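You operate a simulated robot arm through the tools that you are given. There is no shell and no other tool. Be economical: measure what you need, move in short steps, check, and stop when the job is done.

You are at the controls of a simulated robot arm. One attempt, no reset.

TASK
Put the 19 MM and 21 MM sockets back on their marked pegs.
Fine: they are in the tools drawer; shut it afterwards.

It is judged by the outcome, as a careful person would: the job done as asked, and still so three seconds after it is handed in. It fails if anything else is knocked over, pushed out of place, dropped, spilled or broken.

THE ROBOT
A 6-joint arm with a two-finger gripper, hanging from a carriage that runs on a gantry, over the field with the corners [-0.97, -1.736], [0.41, -1.742], [0.418, 0.358], [-0.962, 0.364] (x, y) and turns from -5.411 to 6.597 rad about z. Base frame: it is fixed where the carriage stands at the start and does not move with it; the origin is on the floor, on the carriage's upright axis, x ahead of it, y to its left, z up. Lengths are in m, angles in rad, forces in N, time in s.
With the tool pointing down near the work surface it reaches from about 0.1 to 0.36 m from the robot's upright axis, wherever it stands. Its first joint turns from -2.897 to 2.897 rad. Places, roughly: peg [0.9, -0.1, 1]; tools drawer [0.7, 0.1, 0.7]. Payload 2.45 kg.
Tool frame: the origin (TCP) lies between the finger pads and is the grasp point; the fingertips stand 0.026 m ahead of it; z points along the fingers, y is the line along which they close. The gripper opens to 0.096 m. The gripper's body begins 0.069 m behind the TCP.
Orientation is that of the tool frame in the base frame, as a unit quaternion [w, x, y, z]. With the fingers straight down and closing along the base's y, the tool's x points along the base's -x, its y along +y and its z along -z.

THE INTERFACE
- The arm moves only by the tool play_rows. Its arguments are lists of equal length, an entry for each row: "offset": the shift along the base's x, y, z in units of 30 mm (1.0 is 30 mm), a list of three; "angular": the turn, a rotation vector about the base's x, y, z in units of 6 degrees (1.0 is 6 degrees), a list of three; "hand": the opening, from 0 (shut) to 1 (fully open). In form: {"offset": [[x, y, z], ...], "angular": [[ax, ay, az], ...], "hand": [hand, ...]}. A call has 1 to 8 rows; each row shifts and turns the commanded pose from where the row before left it. A call with a number of a shift or a turn outside -1 to 1 is refused whole. Rows are played at 5 a second. More than 0.05 m and 0.15 rad between two rows, or a gripper value outside its range, and nothing of the call is played. A pose out of reach is approached as far as the arm can. The call stops where the force on the tool passes 40 N (or 10 N more than at its start, if that is more) or the arm is blocked; 0.2 s more then pass. The fingers move at their own pace and stop on an object; they squeeze with about 43 N. The grip force told is the motor's: it shows also when the fingers shut on nothing. Time passes only in rows, and 0.2 s behind the last, so rows that do not move let the fingers close. It gives the time, the measured TCP pose, the force on the tool (base axes), the opening and the grip force at its end, in the units of the frame above (readings bear some noise), with the torque about the TCP (base axes, N m) and any sound that the robot's microphone picked up.
- Cameras (640 x 400 px; columns grow to the right, rows downward): "scene" is now at [0.2565, -0.0011, 1.7623]; the picture's right is [0.02, -1.00, 0.00], its down [-0.93, -0.02, -0.36] and it looks along [0.36, 0.01, -0.93] (base axes); focal length 254 px, centre (320, 200). "wrist" rides on the gripper at [0.082, 0.003, -0.098] in the tool frame; the picture's right is [-0.04, 1.00, 0.00], its down [-0.73, -0.03, -0.68] and it looks along [-0.68, -0.03, 0.73] (tool axes); focal length 256 px, centre (320, 200). There is no depth. A picture from a camera that has moved, and an enlarged one, comes with that camera's place and axes in the base frame and with its lens.
- get_image(camera): a new picture of that camera. No time passes.
- move_column(by): slides the trunk up (or, below 0, down) by that many m; the arm and the scene camera ride with it, the base frame stays. It gives what a move gives, with no picture.
- drive_base(legs): drives the robot by 1 to 6 legs, each [ahead, left, turn to the left] in m, m and rad, along the robot's own axes; the way and the turn of a leg run together, so that a leg with both is an arc; at most 1.5 m and 3.142 rad a leg. The arm and the cameras ride along, it lands a little off, and it stops where it bumps. It keeps to its track: a leg is cut to what the track allows. It gives what a move gives.
- aim_head(pan, tilt): turns the head with the scene camera to pan (to the left, within 2.705 rad either way) and tilt (down, from -0.506 to 1.204), counted from straight ahead of the robot. It gives what a move gives.
- enlarge(camera, box): a new picture of the part [left, top, right, bottom] of that camera's present view, enlarged. No time passes.
- close_job(): hands the job in; it is judged then, once.

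Go step by step. Nothing tells you exact positions but the pictures and the camera data: compare them with the known pose of the tool, close in by small moves and look again before you grip or let go. The budget is 120 turns and 98 pictures, counting those below and the enlarged ones. Unless the task says otherwise, let go and move clear before handing in, and close with one line.

The tools are called after "Emit:" as name(argument=value, ...) on one line, values as JSON. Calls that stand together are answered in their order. play_rows: Moves the arm, as the interface text tells. Its arguments: {"type":"object","properties":{"offset":{"type":"array"},"angular":{"type":"array"},"hand":{"type":"array"}},"required":["offset","angular","hand"]} The other tools are called the same way: move_column (by) slides the trunk up or down; drive_base (legs) drives the base; aim_head (pan, tilt) turns the head that bears the scene camera; get_image (camera) takes a picture; enlarge (camera, box) takes an enlarged picture of a part of a camera's view; close_job () hands the job in.

At the start:

```text
t: 0.0
ee_pos: [0.4186, -0.0178, 1.0002]
tool_rot: [0.0, 0.0, 1.0, 0.0]
wrist_force: [0.3, -0.6, 1.2]
wrist_torque: [-0.01, 0.01, 0.01]
gripper_width: 0.096
gripper_force: 0.1
trunk travel left (down, up): [-0.5, 0.102]
robot x, y, heading: [-0.0018, 0.0067, 0.003]
head pan, tilt: [0.024, 1.201]
```

scene: 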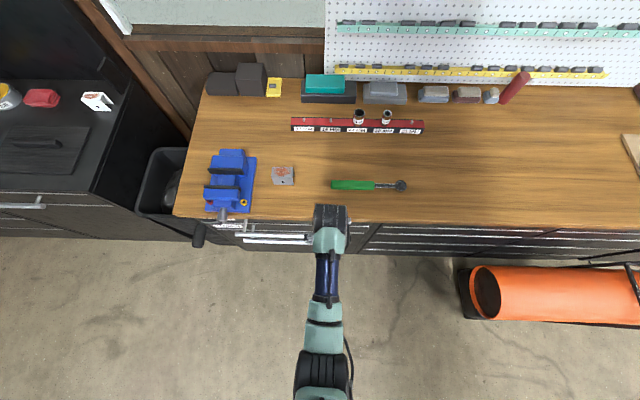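
wrist: 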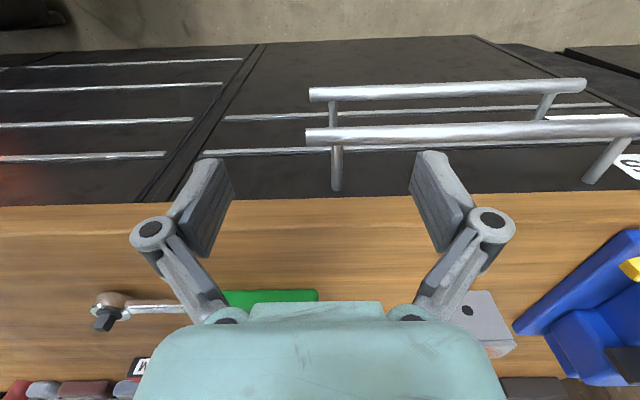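

I see a bench with a red socket rail (five labelled pegs, some occupied) and drawer handles at the bench front near the gripper. I'll look closer at the rail and the drawers first.

Emit:
enlarge(camera="scene", box=[280, 95, 440, 195])

Emit:
enlarge(camera="scene", box=[180, 190, 400, 270])

```text
4.00 times, centred on (360, 145) of scene
camera zoom: at [0.2565, -0.0011, 1.7623], right [0.02, -1.0, 0.0], down [-0.93, -0.02, -0.36], along [0.36, 0.01, -0.93], focal length 1014 px, centre (160, 420)
```

zoom: 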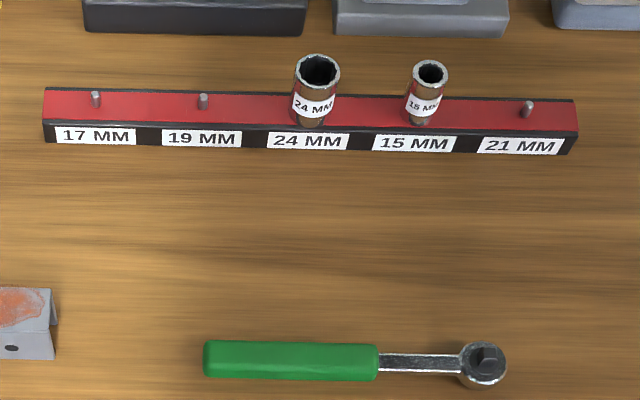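

```text
2.91 times, centred on (290, 230) of scene
camera zoom: at [0.2565, -0.0011, 1.7623], right [0.02, -1.0, 0.0], down [-0.93, -0.02, -0.36], along [0.36, 0.01, -0.93], focal length 738 px, centre (407, 113)
```

zoom: 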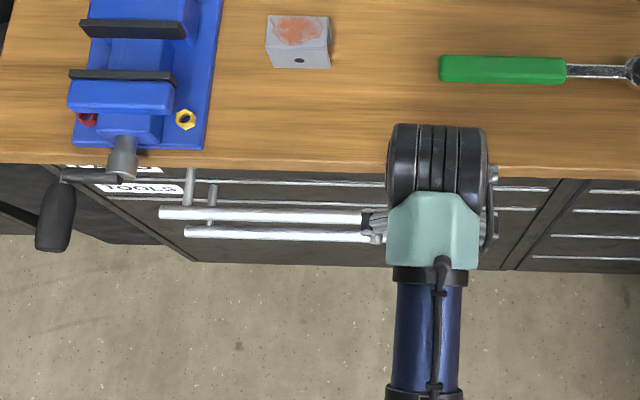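

The bench top triangulates to about z≈0.92, and the rail is near x≈0.88. I'll back off and look at the drawer fronts.

Emit:
drive_base(legs=[[-0.6, 0, 0]])

Emit:
aim_head(pan=0.0, tilt=0.75)

Emit:
get_image(camera="scene")

Emit:
get_image(camera="wrist")

```text
t: 3.4
ee_pos: [-0.1804, -0.0152, 0.9994]
tool_rot: [0.0, -0.004, 1.0, 0.0]
wrist_force: [-0.3, -0.1, 0.0]
wrist_torque: [0.02, -0.02, 0.03]
gripper_width: 0.0959
gripper_force: 0.1
trunk travel left (down, up): [-0.5, 0.102]
robot x, y, heading: [-0.5959, -0.0049, 0.009]
head pan, tilt: [0.024, 1.201]
```

```text
t: 4.3
ee_pos: [-0.1804, -0.0154, 0.9991]
tool_rot: [0.0, -0.005, 1.0, 0.0]
wrist_force: [0.2, -0.9, -0.7]
wrist_torque: [-0.02, 0.0, 0.02]
gripper_width: 0.0961
gripper_force: 0.0
trunk travel left (down, up): [-0.5, 0.102]
robot x, y, heading: [-0.5976, -0.0066, 0.01]
head pan, tilt: [0.0, 0.75]
```

```text
93 pictures are left
camera scene: at [-0.3158, -0.0026, 1.7939], right [0.01, -1.0, 0.0], down [-0.68, -0.01, -0.73], along [0.73, 0.01, -0.68], focal length 254 px, centre (320, 200)
```

scene: 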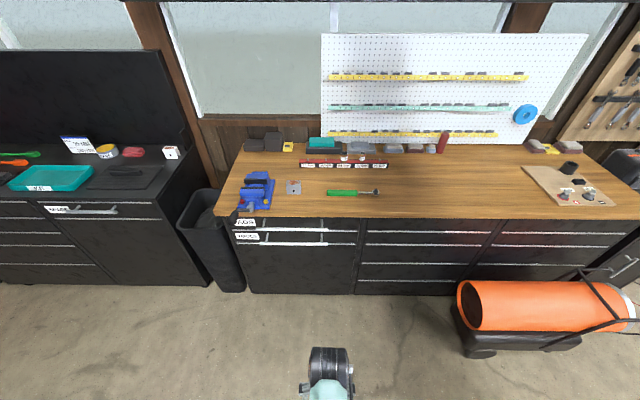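

```text
92 pictures are left
camera wrist: at [-0.2611, -0.013, 1.0993], right [0.03, 1.0, 0.0], down [0.73, -0.02, 0.68], along [0.68, -0.02, -0.73], focal length 256 px, centre (320, 200)
```

wrist: 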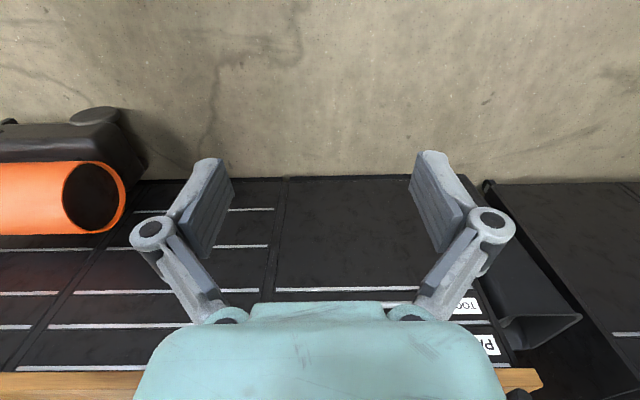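

Emit:
enlarge(camera="scene", box=[220, 170, 380, 270])

Emit:
enlarge(camera="scene", box=[500, 140, 630, 221])

Emit:
enlarge(camera="scene", box=[280, 130, 408, 210])

```text
4.00 times, centred on (300, 220) of scene
camera zoom: at [-0.3158, -0.0026, 1.7939], right [0.01, -1.0, 0.0], down [-0.68, -0.01, -0.73], along [0.73, 0.01, -0.68], focal length 1014 px, centre (400, 120)
```

zoom: 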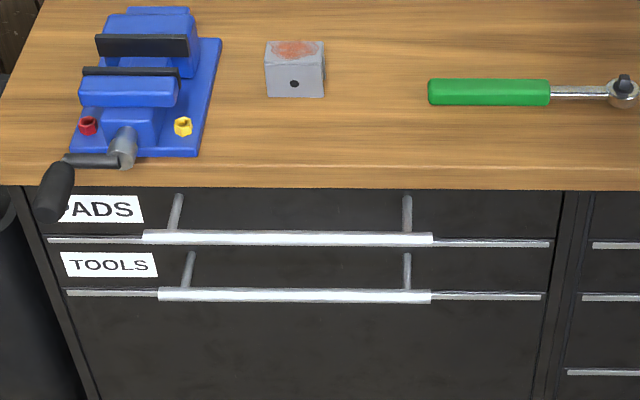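

```text
4.92 times, centred on (565, 180) of scene
camera zoom: at [-0.3158, -0.0026, 1.7939], right [0.01, -1.0, 0.0], down [-0.68, -0.01, -0.73], along [0.73, 0.01, -0.68], focal length 1248 px, centre (-886, 296)
```

zoom: 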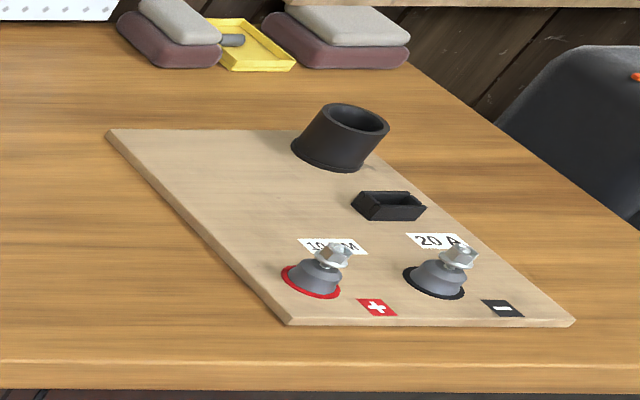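

```text
5.00 times, centred on (344, 170) of scene
camera zoom: at [-0.3158, -0.0026, 1.7939], right [0.01, -1.0, 0.0], down [-0.68, -0.01, -0.73], along [0.73, 0.01, -0.68], focal length 1268 px, centre (200, 350)
```

zoom: 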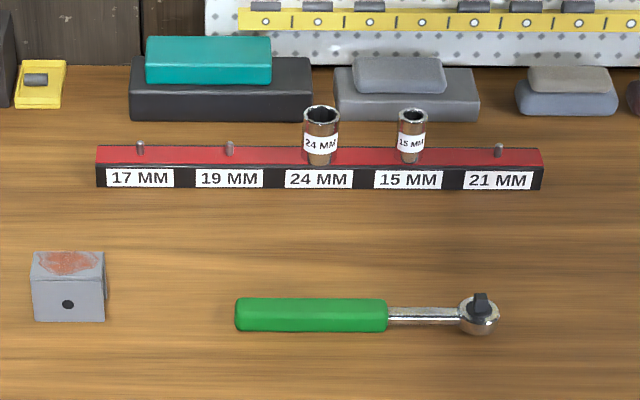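

The TOOLS drawer is the second one down. Its bar is around x≈0.47, z≈0.76, y −0.03…0.31, with the PADS bar about 0.11 above it. I'll turn the tool horizontal, fingers closing vertically, to grip the bar from the front.

Emit:
play_rows(offset=[[0, 0, 0], [0, 0, 0], [0, 0, 0], [0, 0, 0], [0, 0, 0], [0, 0, 0], [0, 0, 0], [0, 0, 0]], angular=[[0, 0, 1], [0, 0, 1], [0, 0, 1], [0, 0, 1], [0, 0, 1], [0, 0, 1], [0, 0, 1], [0, 0, 1]], hand=[1, 1, 1, 1, 1, 1, 1, 1])

Emit:
play_rows(offset=[[0, 0, 0], [0, 0, 0], [0, 0, 0], [0, 0, 0], [0, 0, 0], [0, 0, 0], [0, 0, 0]], angular=[[0, 0, 1], [0, 0, 1], [0, 0, 1], [0, 0, 1], [0, 0, 1], [0, 0, 1], [0, 0, 1]], hand=[1, 1, 1, 1, 1, 1, 1])

Emit:
play_rows(offset=[[0, 0, 0], [0, 0, 0], [0, 0, 0], [0, 0, 0], [0, 0, 0], [0, 0, 0], [0, 0, 0], [0, 0, 0]], angular=[[0, -1, 0], [0, -1, 0], [0, -1, 0], [0, -1, 0], [0, -1, 0], [0, -1, 0], [0, -1, 0], [0, -1, 0]], hand=[1, 1, 1, 1, 1, 1, 1, 1])

Emit:
play_rows(offset=[[0, 0, 0], [0, 0, 0], [0, 0, 0], [0, 0, 0], [0, 0, 0], [0, 0, 0], [0, 0, 0]], angular=[[0, -1, 0], [0, -1, 0], [0, -1, 0], [0, -1, 0], [0, -1, 0], [0, -1, 0], [0, -1, 0]], hand=[1, 1, 1, 1, 1, 1, 1])

```text
t: 6.1
ee_pos: [-0.1795, -0.0145, 0.9992]
tool_rot: [-0.001, -0.411, 0.911, 0.0]
wrist_force: [0.1, -0.3, 0.7]
wrist_torque: [-0.01, -0.01, 0.02]
gripper_width: 0.0958
gripper_force: 0.0
trunk travel left (down, up): [-0.5, 0.102]
robot x, y, heading: [-0.6014, -0.0031, 0.005]
head pan, tilt: [0.0, 0.75]
```

```text
t: 7.7
ee_pos: [-0.18, -0.016, 0.9998]
tool_rot: [-0.001, 0.711, -0.703, 0.0]
wrist_force: [0.9, 0.0, 0.5]
wrist_torque: [0.02, 0.02, -0.01]
gripper_width: 0.0962
gripper_force: 0.0
trunk travel left (down, up): [-0.5, 0.102]
robot x, y, heading: [-0.598, -0.004, 0.009]
head pan, tilt: [0.0, 0.75]
```

```text
t: 9.5
ee_pos: [-0.1795, -0.0171, 0.9991]
tool_rot: [-0.286, 0.648, -0.643, 0.29]
wrist_force: [-0.3, -0.4, 0.0]
wrist_torque: [-0.01, 0.02, -0.01]
gripper_width: 0.0962
gripper_force: 0.0
trunk travel left (down, up): [-0.5, 0.102]
robot x, y, heading: [-0.6009, -0.0023, 0.011]
head pan, tilt: [0.0, 0.75]
```

```text
t: 11.1
ee_pos: [-0.1798, -0.0164, 1.0014]
tool_rot: [-0.499, 0.502, -0.498, 0.501]
wrist_force: [0.5, 0.3, -0.2]
wrist_torque: [0.0, 0.02, 0.0]
gripper_width: 0.0961
gripper_force: 0.1
out of reach, approached as far as the arm can: row 5
trunk travel left (down, up): [-0.5, 0.102]
robot x, y, heading: [-0.5962, -0.0015, 0.007]
head pan, tilt: [0.0, 0.75]
```

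The tool is horizontal. Next I lower the trunk to bar height and drive close.

Emit:
move_column(by=-0.237)

Emit:
drive_base(legs=[[0.5, 0.15, 0]])

Emit:
get_image(camera="wrist")

Emit:
get_image(camera="scene")

```text
t: 13.6
ee_pos: [-0.1802, -0.0164, 0.7638]
tool_rot: [-0.498, 0.502, -0.498, 0.502]
wrist_force: [-1.2, -0.1, -0.2]
wrist_torque: [0.0, 0.0, -0.01]
gripper_width: 0.096
gripper_force: 0.0
trunk travel left (down, up): [-0.263, 0.339]
robot x, y, heading: [-0.6011, -0.0014, 0.01]
head pan, tilt: [0.0, 0.75]
```

```text
t: 16.6
ee_pos: [0.3205, 0.1368, 0.7636]
tool_rot: [-0.497, 0.502, -0.497, 0.503]
wrist_force: [0.2, -0.2, 1.2]
wrist_torque: [0.0, -0.01, 0.01]
gripper_width: 0.0959
gripper_force: 0.0
trunk travel left (down, up): [-0.263, 0.339]
robot x, y, heading: [-0.0972, 0.1503, 0.002]
head pan, tilt: [0.0, 0.75]
```

```text
88 pictures are left
camera wrist: at [0.2227, 0.0558, 0.7621], right [0.0, 0.03, -1.0], down [-0.68, 0.73, 0.02], along [0.73, 0.68, 0.02], focal length 256 px, centre (320, 200)
```

wrist: 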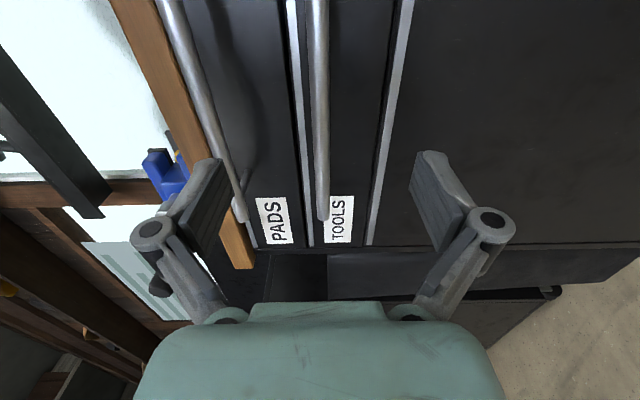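

```text
87 pictures are left
camera scene: at [0.1849, 0.1505, 1.557], right [0.01, -1.0, 0.0], down [-0.68, -0.01, -0.73], along [0.73, 0.01, -0.68], focal length 254 px, centre (320, 200)
```

scene: 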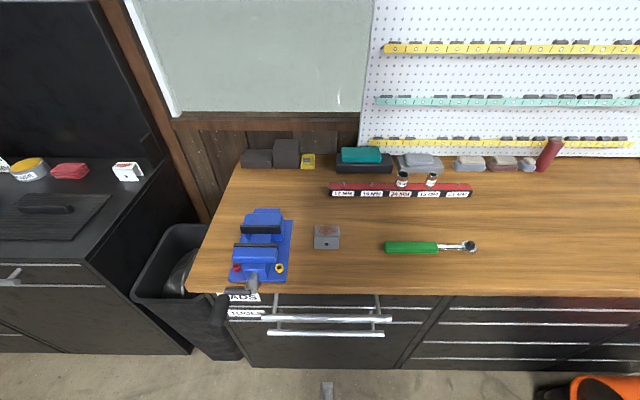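

The bar is vertically centred between the fingers. Moving ahead with the arm, then looking again.

Emit:
play_rows(offset=[[1, 0, 0], [1, 0, 0], [1, 0, 0], [1, 0, 0]], angular=[[0, 0, 0], [0, 0, 0], [0, 0, 0], [0, 0, 0]], hand=[0.7, 0.7, 0.7, 0.7])

Emit:
get_image(camera="wrist")

Emit:
get_image(camera="scene")

```text
t: 17.6
ee_pos: [0.4402, 0.1385, 0.7634]
tool_rot: [-0.498, 0.502, -0.498, 0.502]
wrist_force: [-0.5, 0.5, 0.4]
wrist_torque: [0.02, -0.01, 0.01]
gripper_width: 0.0671
gripper_force: 0.0
trunk travel left (down, up): [-0.263, 0.339]
robot x, y, heading: [-0.0976, 0.1524, 0.009]
head pan, tilt: [0.0, 0.75]
```

```text
86 pictures are left
camera wrist: at [0.3424, 0.0563, 0.7612], right [0.0, 0.03, -1.0], down [-0.68, 0.73, 0.02], along [0.73, 0.68, 0.02], focal length 256 px, centre (320, 200)
```

wrist: 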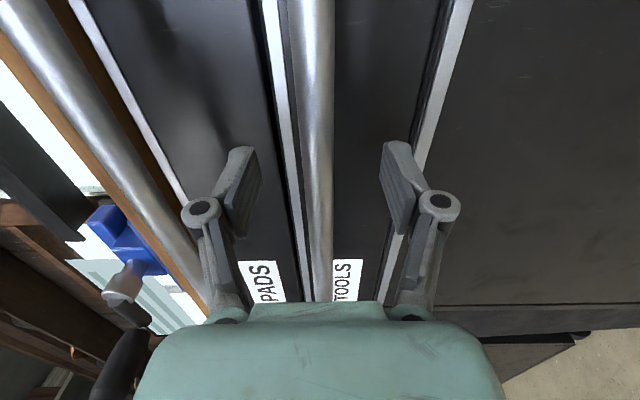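

```text
85 pictures are left
camera scene: at [0.1852, 0.1505, 1.5571], right [0.01, -1.0, 0.0], down [-0.68, -0.01, -0.73], along [0.73, 0.01, -0.68], focal length 254 px, centre (320, 200)
```

scene: 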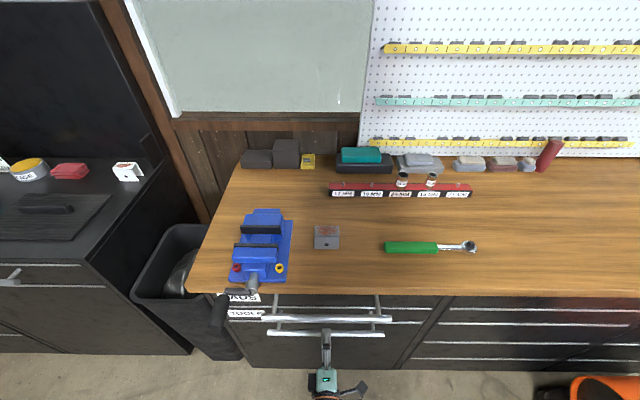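

Emit:
play_rows(offset=[[0.5, 0, 0.05], [0.5, 0, 0.05], [0, 0, 0], [0, 0, 0], [0, 0, 0], [0, 0, 0], [0, 0, 0]], angular=[[0, 0, 0], [0, 0, 0], [0, 0, 0], [0, 0, 0], [0, 0, 0], [0, 0, 0], [0, 0, 0]], hand=[0.7, 0.7, 0.7, 0, 0, 0, 0])

Emit:
get_image(camera="wrist")

```text
t: 19.2
ee_pos: [0.4662, 0.1379, 0.7639]
tool_rot: [-0.496, 0.503, -0.5, 0.5]
wrist_force: [2.4, 0.0, -27.2]
wrist_torque: [0.53, -0.14, 0.0]
gripper_width: 0.0159
gripper_force: 42.0
trunk travel left (down, up): [-0.263, 0.339]
robot x, y, heading: [-0.1021, 0.1524, 0.009]
head pan, tilt: [0.0, 0.75]
```

```text
84 pictures are left
camera wrist: at [0.3685, 0.0559, 0.7631], right [-0.01, 0.03, -1.0], down [-0.68, 0.73, 0.03], along [0.73, 0.68, 0.02], focal length 256 px, centre (320, 200)
```

wrist: 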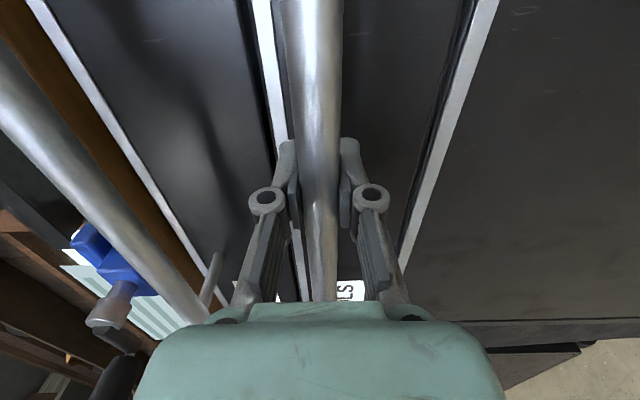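

The bar is gripped at 16 mm. I'll ease the vertical strain, then pull.

Emit:
play_rows(offset=[[0, 0, -0.06], [-0.3, 0, 0], [-0.5, 0, 0], [-0.6, 0, 0]], angular=[[0, 0, 0], [0, 0, 0], [0, 0, 0], [0, 0, 0]], hand=[0, 0, 0, 0])

Emit:
get_image(camera="scene")

```text
t: 20.2
ee_pos: [0.4251, 0.1374, 0.7647]
tool_rot: [-0.498, 0.502, -0.498, 0.502]
wrist_force: [-3.2, -2.5, -11.2]
wrist_torque: [0.48, -0.15, 0.11]
gripper_width: 0.016
gripper_force: 41.3
trunk travel left (down, up): [-0.263, 0.339]
robot x, y, heading: [-0.0997, 0.1489, 0.007]
head pan, tilt: [0.0, 0.75]
```

```text
83 pictures are left
camera scene: at [0.184, 0.1502, 1.557], right [0.01, -1.0, 0.0], down [-0.68, -0.01, -0.73], along [0.73, 0.01, -0.68], focal length 254 px, centre (320, 200)
```

scene: 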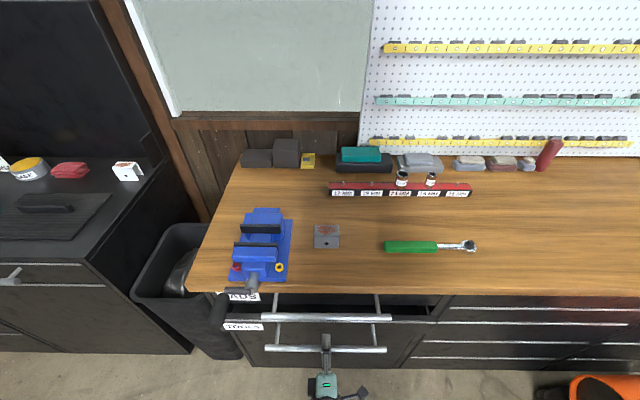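

Emit:
play_rows(offset=[[-0.6, 0, 0], [-0.7, 0, 0], [-0.7, 0, 0], [-0.7, 0, 0], [-0.7, 0, 0], [-0.7, 0, 0], [-0.7, 0, 0], [-0.4, 0, 0]], angular=[[0, 0, 0], [0, 0, 0], [0, 0, 0], [0, 0, 0], [0, 0, 0], [0, 0, 0], [0, 0, 0], [0, 0, 0]], hand=[0, 0, 0, 0, 0, 0, 0, 0])

Emit:
get_image(camera="scene")

```text
t: 22.0
ee_pos: [0.2697, 0.1381, 0.7646]
tool_rot: [-0.497, 0.503, -0.5, 0.5]
wrist_force: [0.7, 2.2, -27.9]
wrist_torque: [0.46, -0.22, 0.89]
gripper_width: 0.0162
gripper_force: 41.9
trunk travel left (down, up): [-0.263, 0.339]
robot x, y, heading: [-0.0979, 0.1519, 0.007]
head pan, tilt: [0.0, 0.75]
```

```text
82 pictures are left
camera scene: at [0.1841, 0.1508, 1.5564], right [0.01, -1.0, 0.0], down [-0.68, -0.01, -0.73], along [0.73, 0.01, -0.68], focal length 254 px, centre (320, 200)
```

scene: 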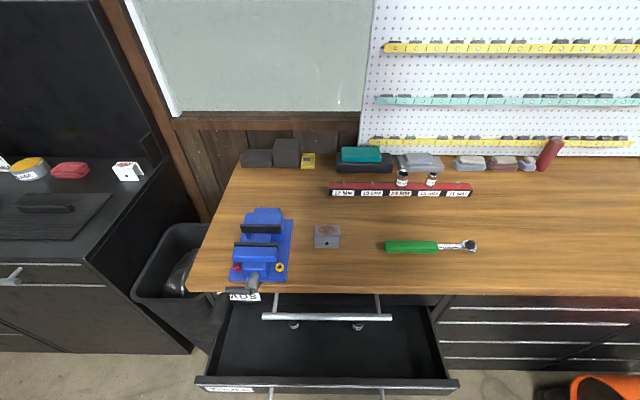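

Two sockets are visible far back in the drawer, beneath the PADS bar. I'll pull further.

Emit:
play_rows(offset=[[-0.6, 0, -0.03], [-0.6, 0, 0], [-0.6, 0, 0], [-0.6, 0, 0], [-0.5, 0, 0], [-0.4, 0, 0]], angular=[[0, 0, 0], [0, 0, 0], [0, 0, 0], [0, 0, 0], [0, 0, 0], [0, 0, 0]], hand=[0, 0, 0, 0, 0, 0])

Emit:
get_image(camera="scene")

```text
t: 23.4
ee_pos: [0.1718, 0.1383, 0.7642]
tool_rot: [-0.497, 0.503, -0.499, 0.5]
wrist_force: [-0.7, 4.2, -28.3]
wrist_torque: [0.49, -0.24, 0.1]
gripper_width: 0.0161
gripper_force: 41.7
trunk travel left (down, up): [-0.263, 0.339]
robot x, y, heading: [-0.1003, 0.1484, 0.005]
head pan, tilt: [0.0, 0.75]
```

```text
81 pictures are left
camera scene: at [0.1841, 0.1512, 1.5566], right [0.01, -1.0, 0.0], down [-0.68, 0.0, -0.73], along [0.73, 0.01, -0.68], focal length 254 px, centre (320, 200)
```

scene: 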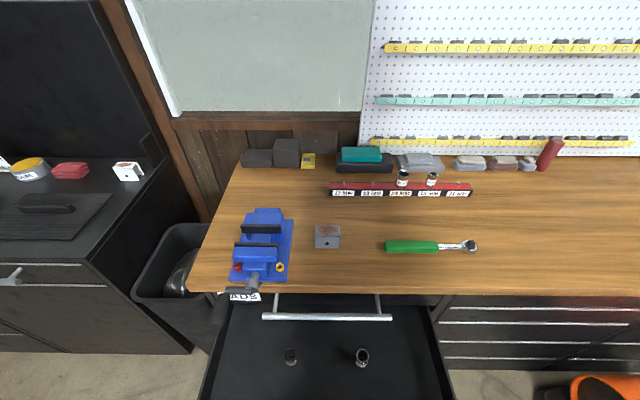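

Emit:
play_rows(offset=[[-0.5, 0, -0.03], [-0.6, 0, 0], [-0.6, 0, 0]], angular=[[0, 0, 0], [0, 0, 0], [0, 0, 0]], hand=[0, 0, 0])

```text
t: 24.2
ee_pos: [0.1397, 0.1376, 0.7639]
tool_rot: [-0.495, 0.502, -0.5, 0.503]
wrist_force: [18.7, -5.6, -14.5]
wrist_torque: [0.64, -0.06, 0.6]
gripper_width: 0.0164
gripper_force: 42.0
out of reach, approached as far as the arm can: row 3
trunk travel left (down, up): [-0.263, 0.339]
robot x, y, heading: [-0.0982, 0.148, 0.008]
head pan, tilt: [0.0, 0.75]
stopped in row 3: the force on the tool passed its limit (the readings are from after the stop); the commanded pose is now the measured one
```

The drawer is out about 0.33 m, at its stop. I'll let go, back away, and raise the tool.

Emit:
play_rows(offset=[[0, 0, 0], [0, 0, 0], [0, 0, 0]], angular=[[0, 0, 0], [0, 0, 0], [0, 0, 0]], hand=[0.7, 0.7, 0.7])

Emit:
drive_base(legs=[[-0.2, 0, 0]])

Emit:
move_column(by=0.25)

Emit:
get_image(camera="scene")

```text
t: 25.0
ee_pos: [0.135, 0.1403, 0.7644]
tool_rot: [-0.494, 0.501, -0.5, 0.504]
wrist_force: [-0.4, -0.1, 1.3]
wrist_torque: [0.02, 0.03, 0.01]
gripper_width: 0.0675
gripper_force: 0.0
trunk travel left (down, up): [-0.263, 0.339]
robot x, y, heading: [-0.1015, 0.1511, 0.005]
head pan, tilt: [0.0, 0.75]
```

```text
t: 26.6
ee_pos: [-0.0679, 0.1388, 0.7627]
tool_rot: [-0.494, 0.5, -0.501, 0.506]
wrist_force: [0.0, 0.2, -0.5]
wrist_torque: [0.01, -0.01, -0.03]
gripper_width: 0.0675
gripper_force: 0.0
trunk travel left (down, up): [-0.263, 0.339]
robot x, y, heading: [-0.3012, 0.1491, 0.004]
head pan, tilt: [0.0, 0.75]
```

```text
t: 29.2
ee_pos: [-0.0697, 0.1385, 1.0136]
tool_rot: [-0.494, 0.5, -0.501, 0.505]
wrist_force: [-0.4, -0.3, 0.3]
wrist_torque: [-0.01, -0.01, 0.04]
gripper_width: 0.0673
gripper_force: 0.0
trunk travel left (down, up): [-0.513, 0.089]
robot x, y, heading: [-0.3018, 0.147, -0.002]
head pan, tilt: [0.0, 0.75]
```

```text
80 pictures are left
camera scene: at [-0.0181, 0.1478, 1.807], right [0.0, -1.0, 0.0], down [-0.68, 0.0, -0.73], along [0.73, 0.0, -0.68], focal length 254 px, centre (320, 200)
```

scene: 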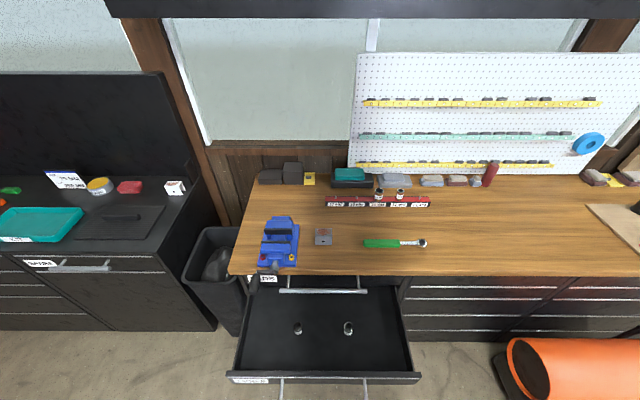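

Emit:
enlarge(camera="scene", box=[270, 300, 390, 375])

```text
5.33 times, centred on (330, 338) of scene
camera zoom: at [-0.0181, 0.1478, 1.807], right [0.0, -1.0, 0.0], down [-0.68, 0.0, -0.73], along [0.73, 0.0, -0.68], focal length 1352 px, centre (267, -533)
```

zoom: 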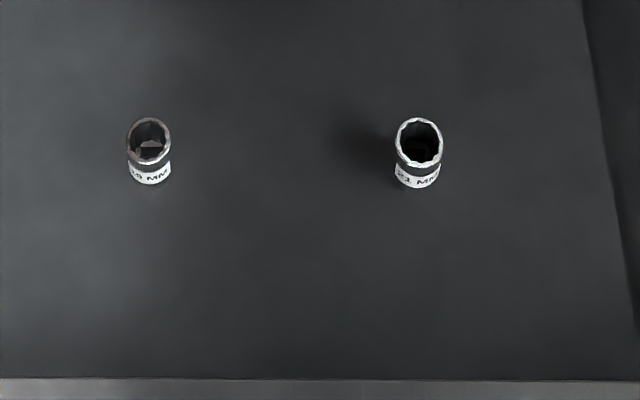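

Both sockets stand upright in the drawer: 19 at about (0.375, 0.236) and 21 at about (0.375, 0.034). I'll turn the tool back to pointing down.

Emit:
play_rows(offset=[[0.5, 0, 0], [0.5, 0, 0], [0.5, 0, 0], [0.5, 0, 0], [0.5, 0, 0], [0.5, 0, 0], [0.5, 0, 0], [0.5, 0, 0]], angular=[[0, 1, 0], [0, 1, 0], [0, 1, 0], [0, 1, 0], [0, 1, 0], [0, 1, 0], [0, 1, 0], [0, 1, 0]], hand=[0.7, 0.7, 0.7, 0.7, 0.7, 0.7, 0.7, 0.7])

Emit:
play_rows(offset=[[0, 0, 0], [0, 0, 0], [0, 0, 0], [0, 0, 0], [0, 0, 0], [0, 0, 0], [0, 0, 0]], angular=[[0, 1, 0], [0, 1, 0], [0, 1, 0], [0, 1, 0], [0, 1, 0], [0, 1, 0], [0, 1, 0]], hand=[0.7, 0.7, 0.7, 0.7, 0.7, 0.7, 0.7])

Emit:
play_rows(offset=[[0, 0, 0], [0, 0, 0], [0, 0, 0], [0, 0, 0], [0, 0, 0], [0, 0, 0], [0, 0, 0], [0, 0, 0]], angular=[[0, 0, -1], [0, 0, -1], [0, 0, -1], [0, 0, -1], [0, 0, -1], [0, 0, -1], [0, 0, -1], [0, 0, -1]], hand=[0.7, 0.7, 0.7, 0.7, 0.7, 0.7, 0.7, 0.7])

Emit:
play_rows(offset=[[0, 0, 0], [0, 0, 0], [0, 0, 0], [0, 0, 0], [0, 0, 0], [0, 0, 0], [0, 0, 0]], angular=[[0, 0, -1], [0, 0, -1], [0, 0, -1], [0, 0, -1], [0, 0, -1], [0, 0, -1], [0, 0, -1]], hand=[0.7, 0.7, 0.7, 0.7, 0.7, 0.7, 0.7])

```text
t: 31.0
ee_pos: [0.0282, 0.1502, 1.0147]
tool_rot: [-0.329, 0.651, -0.62, 0.288]
wrist_force: [-0.1, 0.5, 0.7]
wrist_torque: [0.0, -0.02, 0.02]
gripper_width: 0.0671
gripper_force: 0.0
out of reach, approached as far as the arm can: row 4, 5, 6, 8
trunk travel left (down, up): [-0.513, 0.089]
robot x, y, heading: [-0.3018, 0.1497, 0.003]
head pan, tilt: [0.0, 0.75]
```

```text
t: 32.6
ee_pos: [0.0047, 0.1136, 0.9662]
tool_rot: [-0.225, 0.69, -0.666, 0.172]
wrist_force: [0.4, -1.1, 0.9]
wrist_torque: [0.01, 0.0, -0.02]
gripper_width: 0.0674
gripper_force: 0.2
out of reach, approached as far as the arm can: row 1, 2, 3, 4, 5, 6, 7
trunk travel left (down, up): [-0.513, 0.089]
robot x, y, heading: [-0.2997, 0.1509, 0.002]
head pan, tilt: [0.0, 0.75]
```

```text
t: 34.4
ee_pos: [-0.1314, -0.0449, 0.9254]
tool_rot: [0.143, -0.361, 0.887, -0.249]
wrist_force: [-0.1, -0.6, -0.5]
wrist_torque: [0.03, 0.03, 0.01]
gripper_width: 0.067
gripper_force: 0.0
out of reach, approached as far as the arm can: row 1, 2, 3, 4, 5, 6, 7, 8
trunk travel left (down, up): [-0.513, 0.089]
robot x, y, heading: [-0.301, 0.1496, 0.002]
head pan, tilt: [0.0, 0.75]
```

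```text
t: 36.0
ee_pos: [-0.2939, -0.0675, 0.8992]
tool_rot: [0.042, -0.017, 0.958, -0.282]
wrist_force: [-0.2, -0.5, 0.1]
wrist_torque: [0.02, 0.02, -0.02]
gripper_width: 0.0672
gripper_force: 0.1
out of reach, approached as far as the arm can: row 1, 2, 3, 4, 5, 6, 7
trunk travel left (down, up): [-0.513, 0.089]
robot x, y, heading: [-0.3029, 0.1524, 0.003]
head pan, tilt: [0.0, 0.75]
```

The arm drifted into an awkward configuration. I'll look before I move.

Emit:
aim_head(pan=0.0, tilt=1.2)

Emit:
get_image(camera="scene")

Emit:
get_image(camera="wrist")

```text
t: 36.9
ee_pos: [-0.2945, -0.0676, 0.9009]
tool_rot: [0.042, -0.018, 0.958, -0.283]
wrist_force: [-0.2, -0.7, 1.2]
wrist_torque: [0.0, 0.02, 0.01]
gripper_width: 0.0672
gripper_force: 0.1
trunk travel left (down, up): [-0.513, 0.089]
robot x, y, heading: [-0.3004, 0.1492, 0.003]
head pan, tilt: [0.0, 1.201]
```

```text
78 pictures are left
camera scene: at [-0.045, 0.1477, 1.7753], right [0.0, -1.0, 0.0], down [-0.93, 0.0, -0.36], along [0.36, 0.0, -0.93], focal length 254 px, centre (320, 200)
```

scene: 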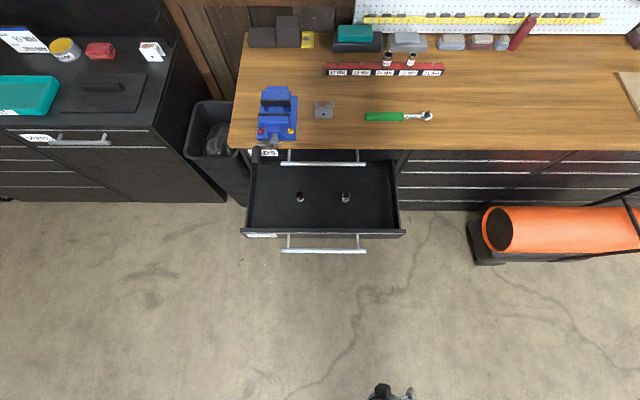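

```text
77 pictures are left
camera wrist: at [-0.3841, -0.0161, 0.9764], right [0.03, 0.84, -0.54], down [0.67, 0.38, 0.64], along [0.74, -0.38, -0.55], focal length 256 px, centre (320, 200)
```

wrist: 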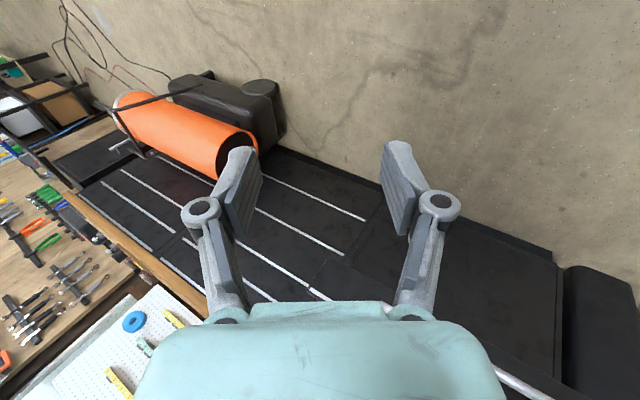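

Emit:
play_rows(offset=[[0.8, 0, 0], [0.8, 0, 0], [0.8, 0, 0], [0, 0, 0], [0, 0, 0], [0, 0, 0]], angular=[[0, 0, 0], [0, 0, 0], [0, 0, 0], [0, 0, 0], [0, 0, 0], [0, 0, 0]], hand=[0.7, 0.7, 0.7, 0.7, 0.7, 0.7])

```text
t: 38.3
ee_pos: [-0.2937, -0.0611, 0.8957]
tool_rot: [0.041, -0.017, 0.959, -0.281]
wrist_force: [0.2, -0.1, -0.1]
wrist_torque: [0.02, 0.0, 0.04]
gripper_width: 0.067
gripper_force: 0.0
out of reach, approached as far as the arm can: row 1, 2, 3
trunk travel left (down, up): [-0.513, 0.089]
robot x, y, heading: [-0.2988, 0.1493, 0.002]
head pan, tilt: [0.0, 1.201]
```

Emit:
play_rows(offset=[[0, -0.8, 0], [0, -0.8, 0], [0, -0.8, 0], [0, -0.8, 0]], angular=[[0, 0, 0], [0, 0, 0], [0, 0, 0], [0, 0, 0]], hand=[0.7, 0.7, 0.7, 0.7])

```text
t: 39.3
ee_pos: [-0.312, -0.154, 0.8879]
tool_rot: [0.042, -0.017, 0.958, -0.282]
wrist_force: [-0.4, 0.2, -0.5]
wrist_torque: [-0.02, 0.0, -0.03]
gripper_width: 0.067
gripper_force: 0.1
out of reach, approached as far as the arm can: row 1, 2, 3, 4
trunk travel left (down, up): [-0.513, 0.089]
robot x, y, heading: [-0.3029, 0.1501, 0.002]
head pan, tilt: [0.0, 1.201]
```

Emit:
play_rows(offset=[[0, 0, 0], [0, 0, 0], [0, 0, 0], [0, 0, 0], [0, 0, 0], [0, 0, 0]], angular=[[0.9, 0, 0], [0.9, 0, 0], [0.9, 0, 0], [0.9, 0, 0], [0.9, 0, 0], [0.9, 0, 0]], hand=[0.7, 0.7, 0.7, 0.7, 0.7, 0.7])

```text
t: 40.7
ee_pos: [-0.3496, -0.1336, 0.8373]
tool_rot: [0.071, -0.013, 0.988, -0.138]
wrist_force: [-0.3, 0.7, 0.8]
wrist_torque: [0.04, 0.01, 0.02]
gripper_width: 0.067
gripper_force: 0.1
out of reach, approached as far as the arm can: row 1, 2, 3, 4, 5, 6
trunk travel left (down, up): [-0.513, 0.089]
robot x, y, heading: [-0.3006, 0.1525, 0.005]
head pan, tilt: [0.0, 1.201]
```

The arm seems folded too tightly at this height. I'll move the tool down and outward over the open floor to unfold it.

Emit:
play_rows(offset=[[0, -0.3, -0.8], [0, -0.3, -0.8], [0, -0.3, -0.8], [0, -0.3, -0.8], [0, 0, -0.8], [0, 0, -0.8]], angular=[[0, 0, 0], [0, 0, 0], [0, 0, 0], [0, 0, 0], [0, 0, 0], [0, 0, 0]], hand=[0.7, 0.7, 0.7, 0.7, 0.7, 0.7])

Emit:
aim_head(pan=-1.6, tilt=1.2)

Emit:
get_image(camera="scene")

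```text
t: 42.1
ee_pos: [-0.3515, -0.1684, 0.746]
tool_rot: [0.071, -0.013, 0.988, -0.139]
wrist_force: [-0.7, 0.4, -1.0]
wrist_torque: [0.02, -0.04, -0.01]
gripper_width: 0.0672
gripper_force: 0.1
out of reach, approached as far as the arm can: row 4, 5, 6
trunk travel left (down, up): [-0.513, 0.089]
robot x, y, heading: [-0.3015, 0.1468, 0.005]
head pan, tilt: [0.0, 1.201]
```

```text
t: 43.8
ee_pos: [-0.3513, -0.1677, 0.7454]
tool_rot: [0.071, -0.013, 0.988, -0.138]
wrist_force: [0.4, 0.6, 0.6]
wrist_torque: [-0.01, 0.0, 0.0]
gripper_width: 0.067
gripper_force: 0.1
trunk travel left (down, up): [-0.513, 0.089]
robot x, y, heading: [-0.303, 0.1485, 0.001]
head pan, tilt: [-1.6, 1.201]
```

```text
76 pictures are left
camera scene: at [-0.1024, 0.0917, 1.7753], right [-1.0, 0.03, 0.0], down [0.02, 0.93, -0.36], along [-0.01, -0.36, -0.93], focal length 254 px, centre (320, 200)
```

scene: 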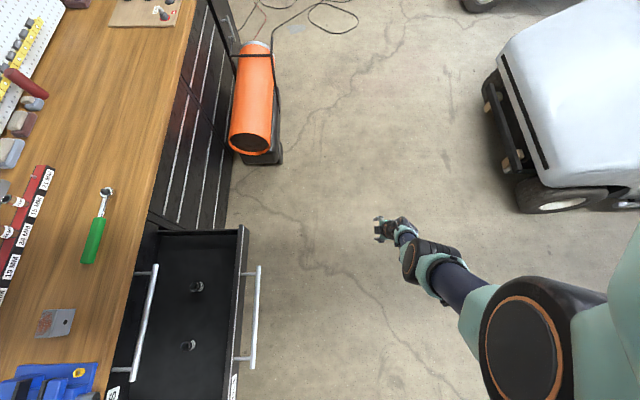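

The picture shows the arm swung out to the right, nearly stretched. I'll raise it a bit and swing along an arc back to the front.

Emit:
play_rows(offset=[[0, 0, 0.9], [0, 0, 0.9], [0, 0, 0.9], [0.9, 0, 0], [0.9, 0, 0], [0.9, 0, 0], [0.9, 0, 0], [0.9, 0, 0]], angular=[[0, 0, 0], [0, 0, 0], [0, 0, 0], [0, 0, 0], [0, 0, 0], [0, 0, 0], [0, 0, 0], [0, 0, 0]], hand=[0.7, 0.7, 0.7, 0.7, 0.7, 0.7, 0.7, 0.7])

Emit:
get_image(camera="scene")

```text
t: 45.6
ee_pos: [-0.2596, -0.167, 0.7797]
tool_rot: [0.086, -0.016, 0.986, -0.139]
wrist_force: [-0.4, 0.3, 0.9]
wrist_torque: [-0.02, -0.04, -0.02]
gripper_width: 0.0671
gripper_force: 0.1
out of reach, approached as far as the arm can: row 4, 5, 6, 7, 8
trunk travel left (down, up): [-0.513, 0.089]
robot x, y, heading: [-0.2968, 0.1534, 0.005]
head pan, tilt: [-1.6, 1.201]
```

```text
75 pictures are left
camera scene: at [-0.1025, 0.0917, 1.7753], right [-1.0, 0.03, 0.0], down [0.03, 0.93, -0.36], along [-0.01, -0.36, -0.93], focal length 254 px, centre (320, 200)
```

scene: 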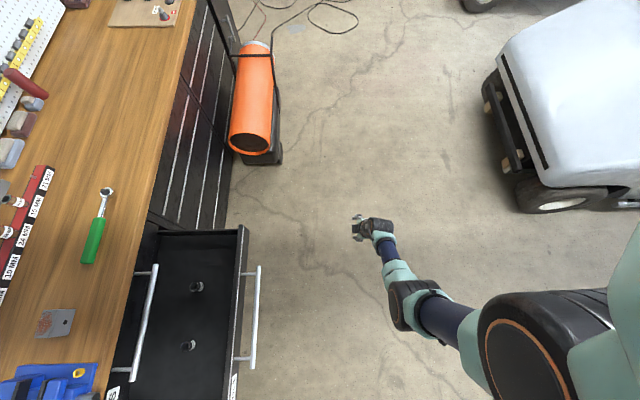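

Emit:
play_rows(offset=[[0, 0, 0], [0, 0, 0], [0, 0, 0], [0, 0, 0]], angular=[[0, 0.45, 0], [0, 0.45, 0], [0, 0.45, 0], [0, 0.45, 0]], hand=[0.7, 0.7, 0.7, 0.7])

Emit:
play_rows(offset=[[0, 0, 0], [0, 0, 0], [0, 0, 0], [0, 0, 0]], angular=[[0.7, 0, 0], [0.7, 0, 0], [0.7, 0, 0], [0.7, 0, 0]], hand=[0.7, 0.7, 0.7, 0.7])

```text
t: 46.6
ee_pos: [-0.2595, -0.1668, 0.7801]
tool_rot: [0.085, -0.015, 0.986, -0.142]
wrist_force: [0.1, 0.2, 1.1]
wrist_torque: [0.01, 0.01, -0.02]
gripper_width: 0.0674
gripper_force: 0.1
out of reach, approached as far as the arm can: row 1, 3
trunk travel left (down, up): [-0.513, 0.089]
robot x, y, heading: [-0.3027, 0.148, 0.001]
head pan, tilt: [-1.6, 1.201]
```

```text
t: 47.6
ee_pos: [-0.2707, -0.1722, 0.7556]
tool_rot: [0.064, -0.012, 0.997, -0.033]
wrist_force: [-0.6, 0.2, -0.3]
wrist_torque: [0.01, -0.03, -0.01]
gripper_width: 0.0671
gripper_force: 0.1
out of reach, approached as far as the arm can: row 1, 2, 3, 4
trunk travel left (down, up): [-0.513, 0.089]
robot x, y, heading: [-0.3014, 0.1481, 0.005]
head pan, tilt: [-1.6, 1.201]
```

Emit:
play_rows(offset=[[0, 0, 0], [0, 0, 0], [0, 0, 0], [0, 0, 0], [0, 0, 0], [0, 0, 0]], angular=[[0, 0, -1], [0, 0, -1], [0, 0, -1], [0, 0, -1], [0, 0, -1], [0, 0, -1]], hand=[0.7, 0.7, 0.7, 0.7, 0.7, 0.7])

Emit:
get_image(camera="scene")

```text
t: 49.0
ee_pos: [-0.2656, -0.1741, 0.7525]
tool_rot: [0.064, 0.196, 0.977, -0.047]
wrist_force: [0.0, 0.4, -0.1]
wrist_torque: [-0.01, 0.02, -0.03]
gripper_width: 0.067
gripper_force: 0.1
out of reach, approached as far as the arm can: row 4, 5, 6
trunk travel left (down, up): [-0.513, 0.089]
robot x, y, heading: [-0.3033, 0.1474, 0.003]
head pan, tilt: [-1.6, 1.201]
```

```text
74 pictures are left
camera scene: at [-0.1025, 0.0917, 1.7753], right [-1.0, 0.03, 0.0], down [0.03, 0.93, -0.36], along [-0.01, -0.36, -0.93], focal length 254 px, centre (320, 200)
```

scene: 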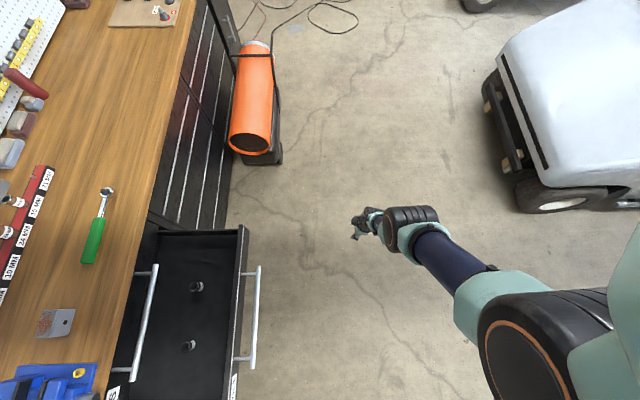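

Emit:
play_rows(offset=[[0, 0, 0.5], [0, 0, 0.5], [0, 0, 0], [0, 0, 0], [0, 0, 0], [0, 0, 0], [0, 0, 0], [0, 0, 0]], angular=[[0, 0, 1], [0, 0, 1], [0, 0, 1], [0, 0, 1], [0, 0, 1], [0, 0, 1], [0, 0, 1], [0, 0, 1]], hand=[0.7, 0.7, 0.7, 0.7, 0.7, 0.7, 0.7, 0.7])

Emit:
get_image(camera="scene")

```text
t: 50.8
ee_pos: [-0.2681, -0.183, 0.7678]
tool_rot: [0.079, -0.219, 0.972, -0.017]
wrist_force: [0.4, 0.1, 0.3]
wrist_torque: [0.02, -0.01, 0.0]
gripper_width: 0.0672
gripper_force: 0.1
out of reach, approached as far as the arm can: row 1, 2, 6, 8
trunk travel left (down, up): [-0.513, 0.089]
robot x, y, heading: [-0.2993, 0.1501, 0.002]
head pan, tilt: [-1.6, 1.201]
```

```text
73 pictures are left
camera scene: at [-0.1025, 0.0917, 1.7753], right [-1.0, 0.03, 0.0], down [0.03, 0.93, -0.36], along [-0.01, -0.36, -0.93], focal length 254 px, centre (320, 200)
```

scene: 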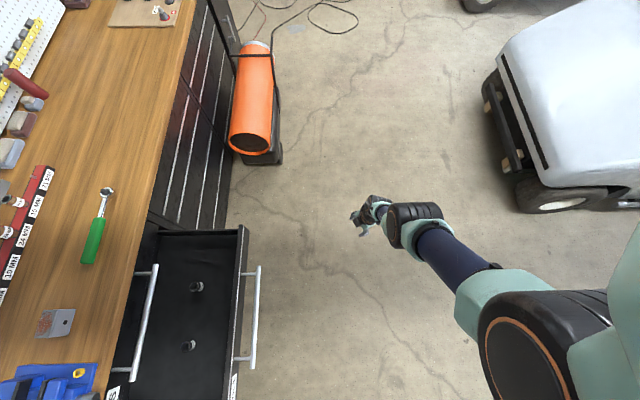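

Emit:
play_rows(offset=[[0, 0, 0.8], [0, 0, 0.8], [0, 0, 0.8], [0, 0, 0.8], [0, 0, 0.8], [0, 0, 0.8]], angular=[[0, 0, 0], [0, 0, 0], [0, 0, 0], [0, 0, 0], [0, 0, 0], [0, 0, 0]], hand=[0.7, 0.7, 0.7, 0.7, 0.7, 0.7])

Emit:
get_image(camera="scene")

```text
t: 52.2
ee_pos: [-0.2573, -0.2304, 0.8016]
tool_rot: [0.083, -0.217, 0.972, -0.019]
wrist_force: [-0.2, 0.0, 0.9]
wrist_torque: [-0.03, 0.01, 0.0]
gripper_width: 0.0671
gripper_force: 0.0
out of reach, approached as far as the arm can: row 1, 2, 3, 4, 5, 6
trunk travel left (down, up): [-0.513, 0.089]
robot x, y, heading: [-0.2994, 0.1497, -0.001]
head pan, tilt: [-1.6, 1.201]
```

```text
72 pictures are left
camera scene: at [-0.1025, 0.0918, 1.7753], right [-1.0, 0.03, 0.0], down [0.03, 0.93, -0.36], along [-0.01, -0.36, -0.93], focal length 254 px, centre (320, 200)
```

scene: 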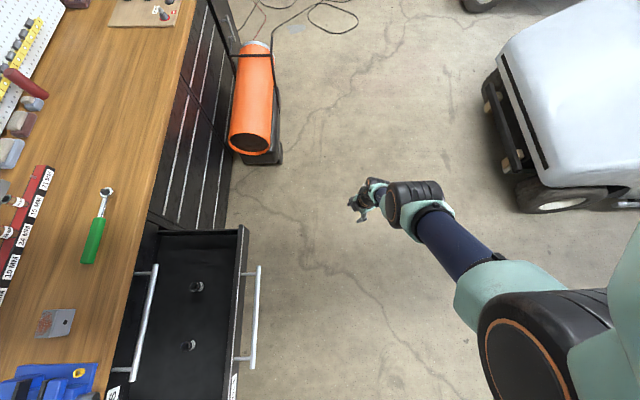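

Emit:
play_rows(offset=[[0, 0.45, 0.85], [0, 0.45, 0.85], [0, 0.45, 0.85], [0, 0.45, 0.85], [0, 0.45, 0.85], [0, 0.45, 0.85]], angular=[[0, 0, 0], [0, 0, 0], [0, 0, 0], [0, 0, 0], [0, 0, 0], [0, 0, 0]], hand=[0.7, 0.7, 0.7, 0.7, 0.7, 0.7])

```text
t: 53.6
ee_pos: [-0.2581, -0.2311, 0.803]
tool_rot: [0.082, -0.218, 0.972, -0.02]
wrist_force: [-0.2, 0.0, 0.6]
wrist_torque: [0.02, -0.01, -0.01]
gripper_width: 0.0672
gripper_force: 0.0
out of reach, approached as far as the arm can: row 1, 2, 3, 4, 5, 6
trunk travel left (down, up): [-0.513, 0.089]
robot x, y, heading: [-0.3009, 0.1487, 0.002]
head pan, tilt: [-1.6, 1.201]
```

I think the arm reached "backward" over its shoulder as it passed beneath the axis, so the shoulder joint is at its limit. I'll bring the tool back under the axis to the other side so it faces normally again.

Emit:
play_rows(offset=[[0, 0.8, 0], [0, 0.8, 0], [0, 0.8, 0], [0, 0.8, 0], [0, 0.8, 0], [0, 0.8, 0], [0, 0.8, 0], [0, 0.8, 0]], angular=[[0, 0, 0], [0, 0, 0], [0, 0, 0], [0, 0, 0], [0, 0, 0], [0, 0, 0], [0, 0, 0], [0, 0, 0]], hand=[0.7, 0.7, 0.7, 0.7, 0.7, 0.7, 0.7, 0.7])

Emit:
play_rows(offset=[[0, 0.8, 0], [0, 0.8, 0], [0, 0.8, 0], [0, 0.8, 0], [0, 0.8, 0], [0, 0.8, 0], [0, 0.8, 0], [0, 0.8, 0]], angular=[[0, 0, 0], [0, 0, 0], [0, 0, 0], [0, 0, 0], [0, 0, 0], [0, 0, 0], [0, 0, 0], [0, 0, 0]], hand=[0.7, 0.7, 0.7, 0.7, 0.7, 0.7, 0.7, 0.7])

Emit:
get_image(camera="scene")

```text
t: 55.4
ee_pos: [-0.2544, -0.0811, 0.7222]
tool_rot: [0.078, -0.218, 0.973, -0.016]
wrist_force: [-0.4, -1.5, 0.2]
wrist_torque: [0.02, 0.01, 0.04]
gripper_width: 0.0671
gripper_force: 0.0
out of reach, approached as far as the arm can: row 1, 2, 3, 4, 5, 6, 7, 8
trunk travel left (down, up): [-0.513, 0.089]
robot x, y, heading: [-0.3001, 0.1503, -0.007]
head pan, tilt: [-1.6, 1.201]
```

```text
t: 57.2
ee_pos: [-0.2562, 0.0992, 0.684]
tool_rot: [0.078, -0.219, 0.973, -0.016]
wrist_force: [0.2, -0.5, -0.3]
wrist_torque: [0.02, 0.0, 0.0]
gripper_width: 0.0673
gripper_force: 0.0
out of reach, approached as far as the arm can: row 1, 2, 3, 4, 5, 6, 8
trunk travel left (down, up): [-0.513, 0.089]
robot x, y, heading: [-0.2967, 0.15, 0.002]
head pan, tilt: [-1.6, 1.201]
```

```text
71 pictures are left
camera scene: at [-0.1025, 0.0917, 1.7753], right [-1.0, 0.03, 0.0], down [0.03, 0.93, -0.36], along [-0.01, -0.36, -0.93], focal length 254 px, centre (320, 200)
```

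scene: 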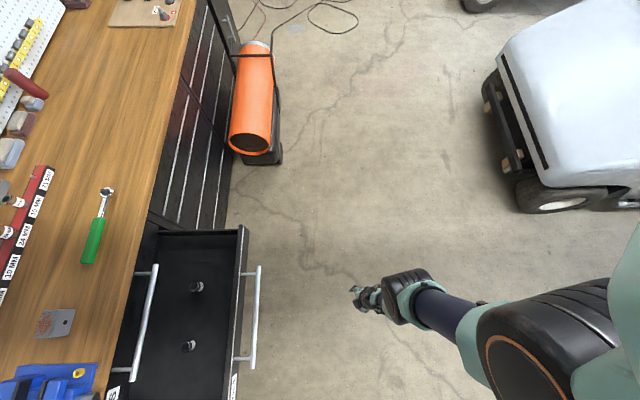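

Emit:
play_rows(offset=[[0, 0.8, 0.2], [0, 0.8, 0.2], [0, 0.8, 0.2], [0, 0.8, 0.2], [0, 0.8, 0.3], [0, 0.8, 0.3], [0, 0.8, 0.4], [0, 0.8, 0.4]], angular=[[0, 0, 0], [0, 0, 0], [0, 0, 0], [0, 0, 0], [0, 0, 0], [0, 0, 0], [0, 0, 0], [0, 0, 0]], hand=[0.7, 0.7, 0.7, 0.7, 0.7, 0.7, 0.7, 0.7])

Emit:
play_rows(offset=[[0, 0, 0.8], [0, 0, 0.8], [0, 0, 0.8], [0, 0, 0.8]], angular=[[0, 0, 0], [0, 0, 0], [0, 0, 0], [0, 0, 0]], hand=[0.7, 0.7, 0.7, 0.7])

```text
t: 59.0
ee_pos: [-0.2381, 0.2344, 0.6865]
tool_rot: [0.078, -0.22, 0.972, -0.016]
wrist_force: [0.2, -0.4, 0.6]
wrist_torque: [0.02, 0.02, 0.0]
gripper_width: 0.0674
gripper_force: 0.0
out of reach, approached as far as the arm can: row 1, 2, 3, 4, 5, 6, 7, 8
trunk travel left (down, up): [-0.513, 0.089]
robot x, y, heading: [-0.3037, 0.1484, 0.003]
head pan, tilt: [-1.6, 1.201]
```

```text
t: 60.0
ee_pos: [-0.2363, 0.2426, 0.6891]
tool_rot: [0.078, -0.218, 0.973, -0.016]
wrist_force: [-0.1, -0.2, 0.3]
wrist_torque: [0.0, -0.02, 0.0]
gripper_width: 0.0669
gripper_force: 0.0
out of reach, approached as far as the arm can: row 1, 2, 3, 4
trunk travel left (down, up): [-0.513, 0.089]
robot x, y, heading: [-0.3043, 0.1494, 0.003]
head pan, tilt: [-1.6, 1.201]
```

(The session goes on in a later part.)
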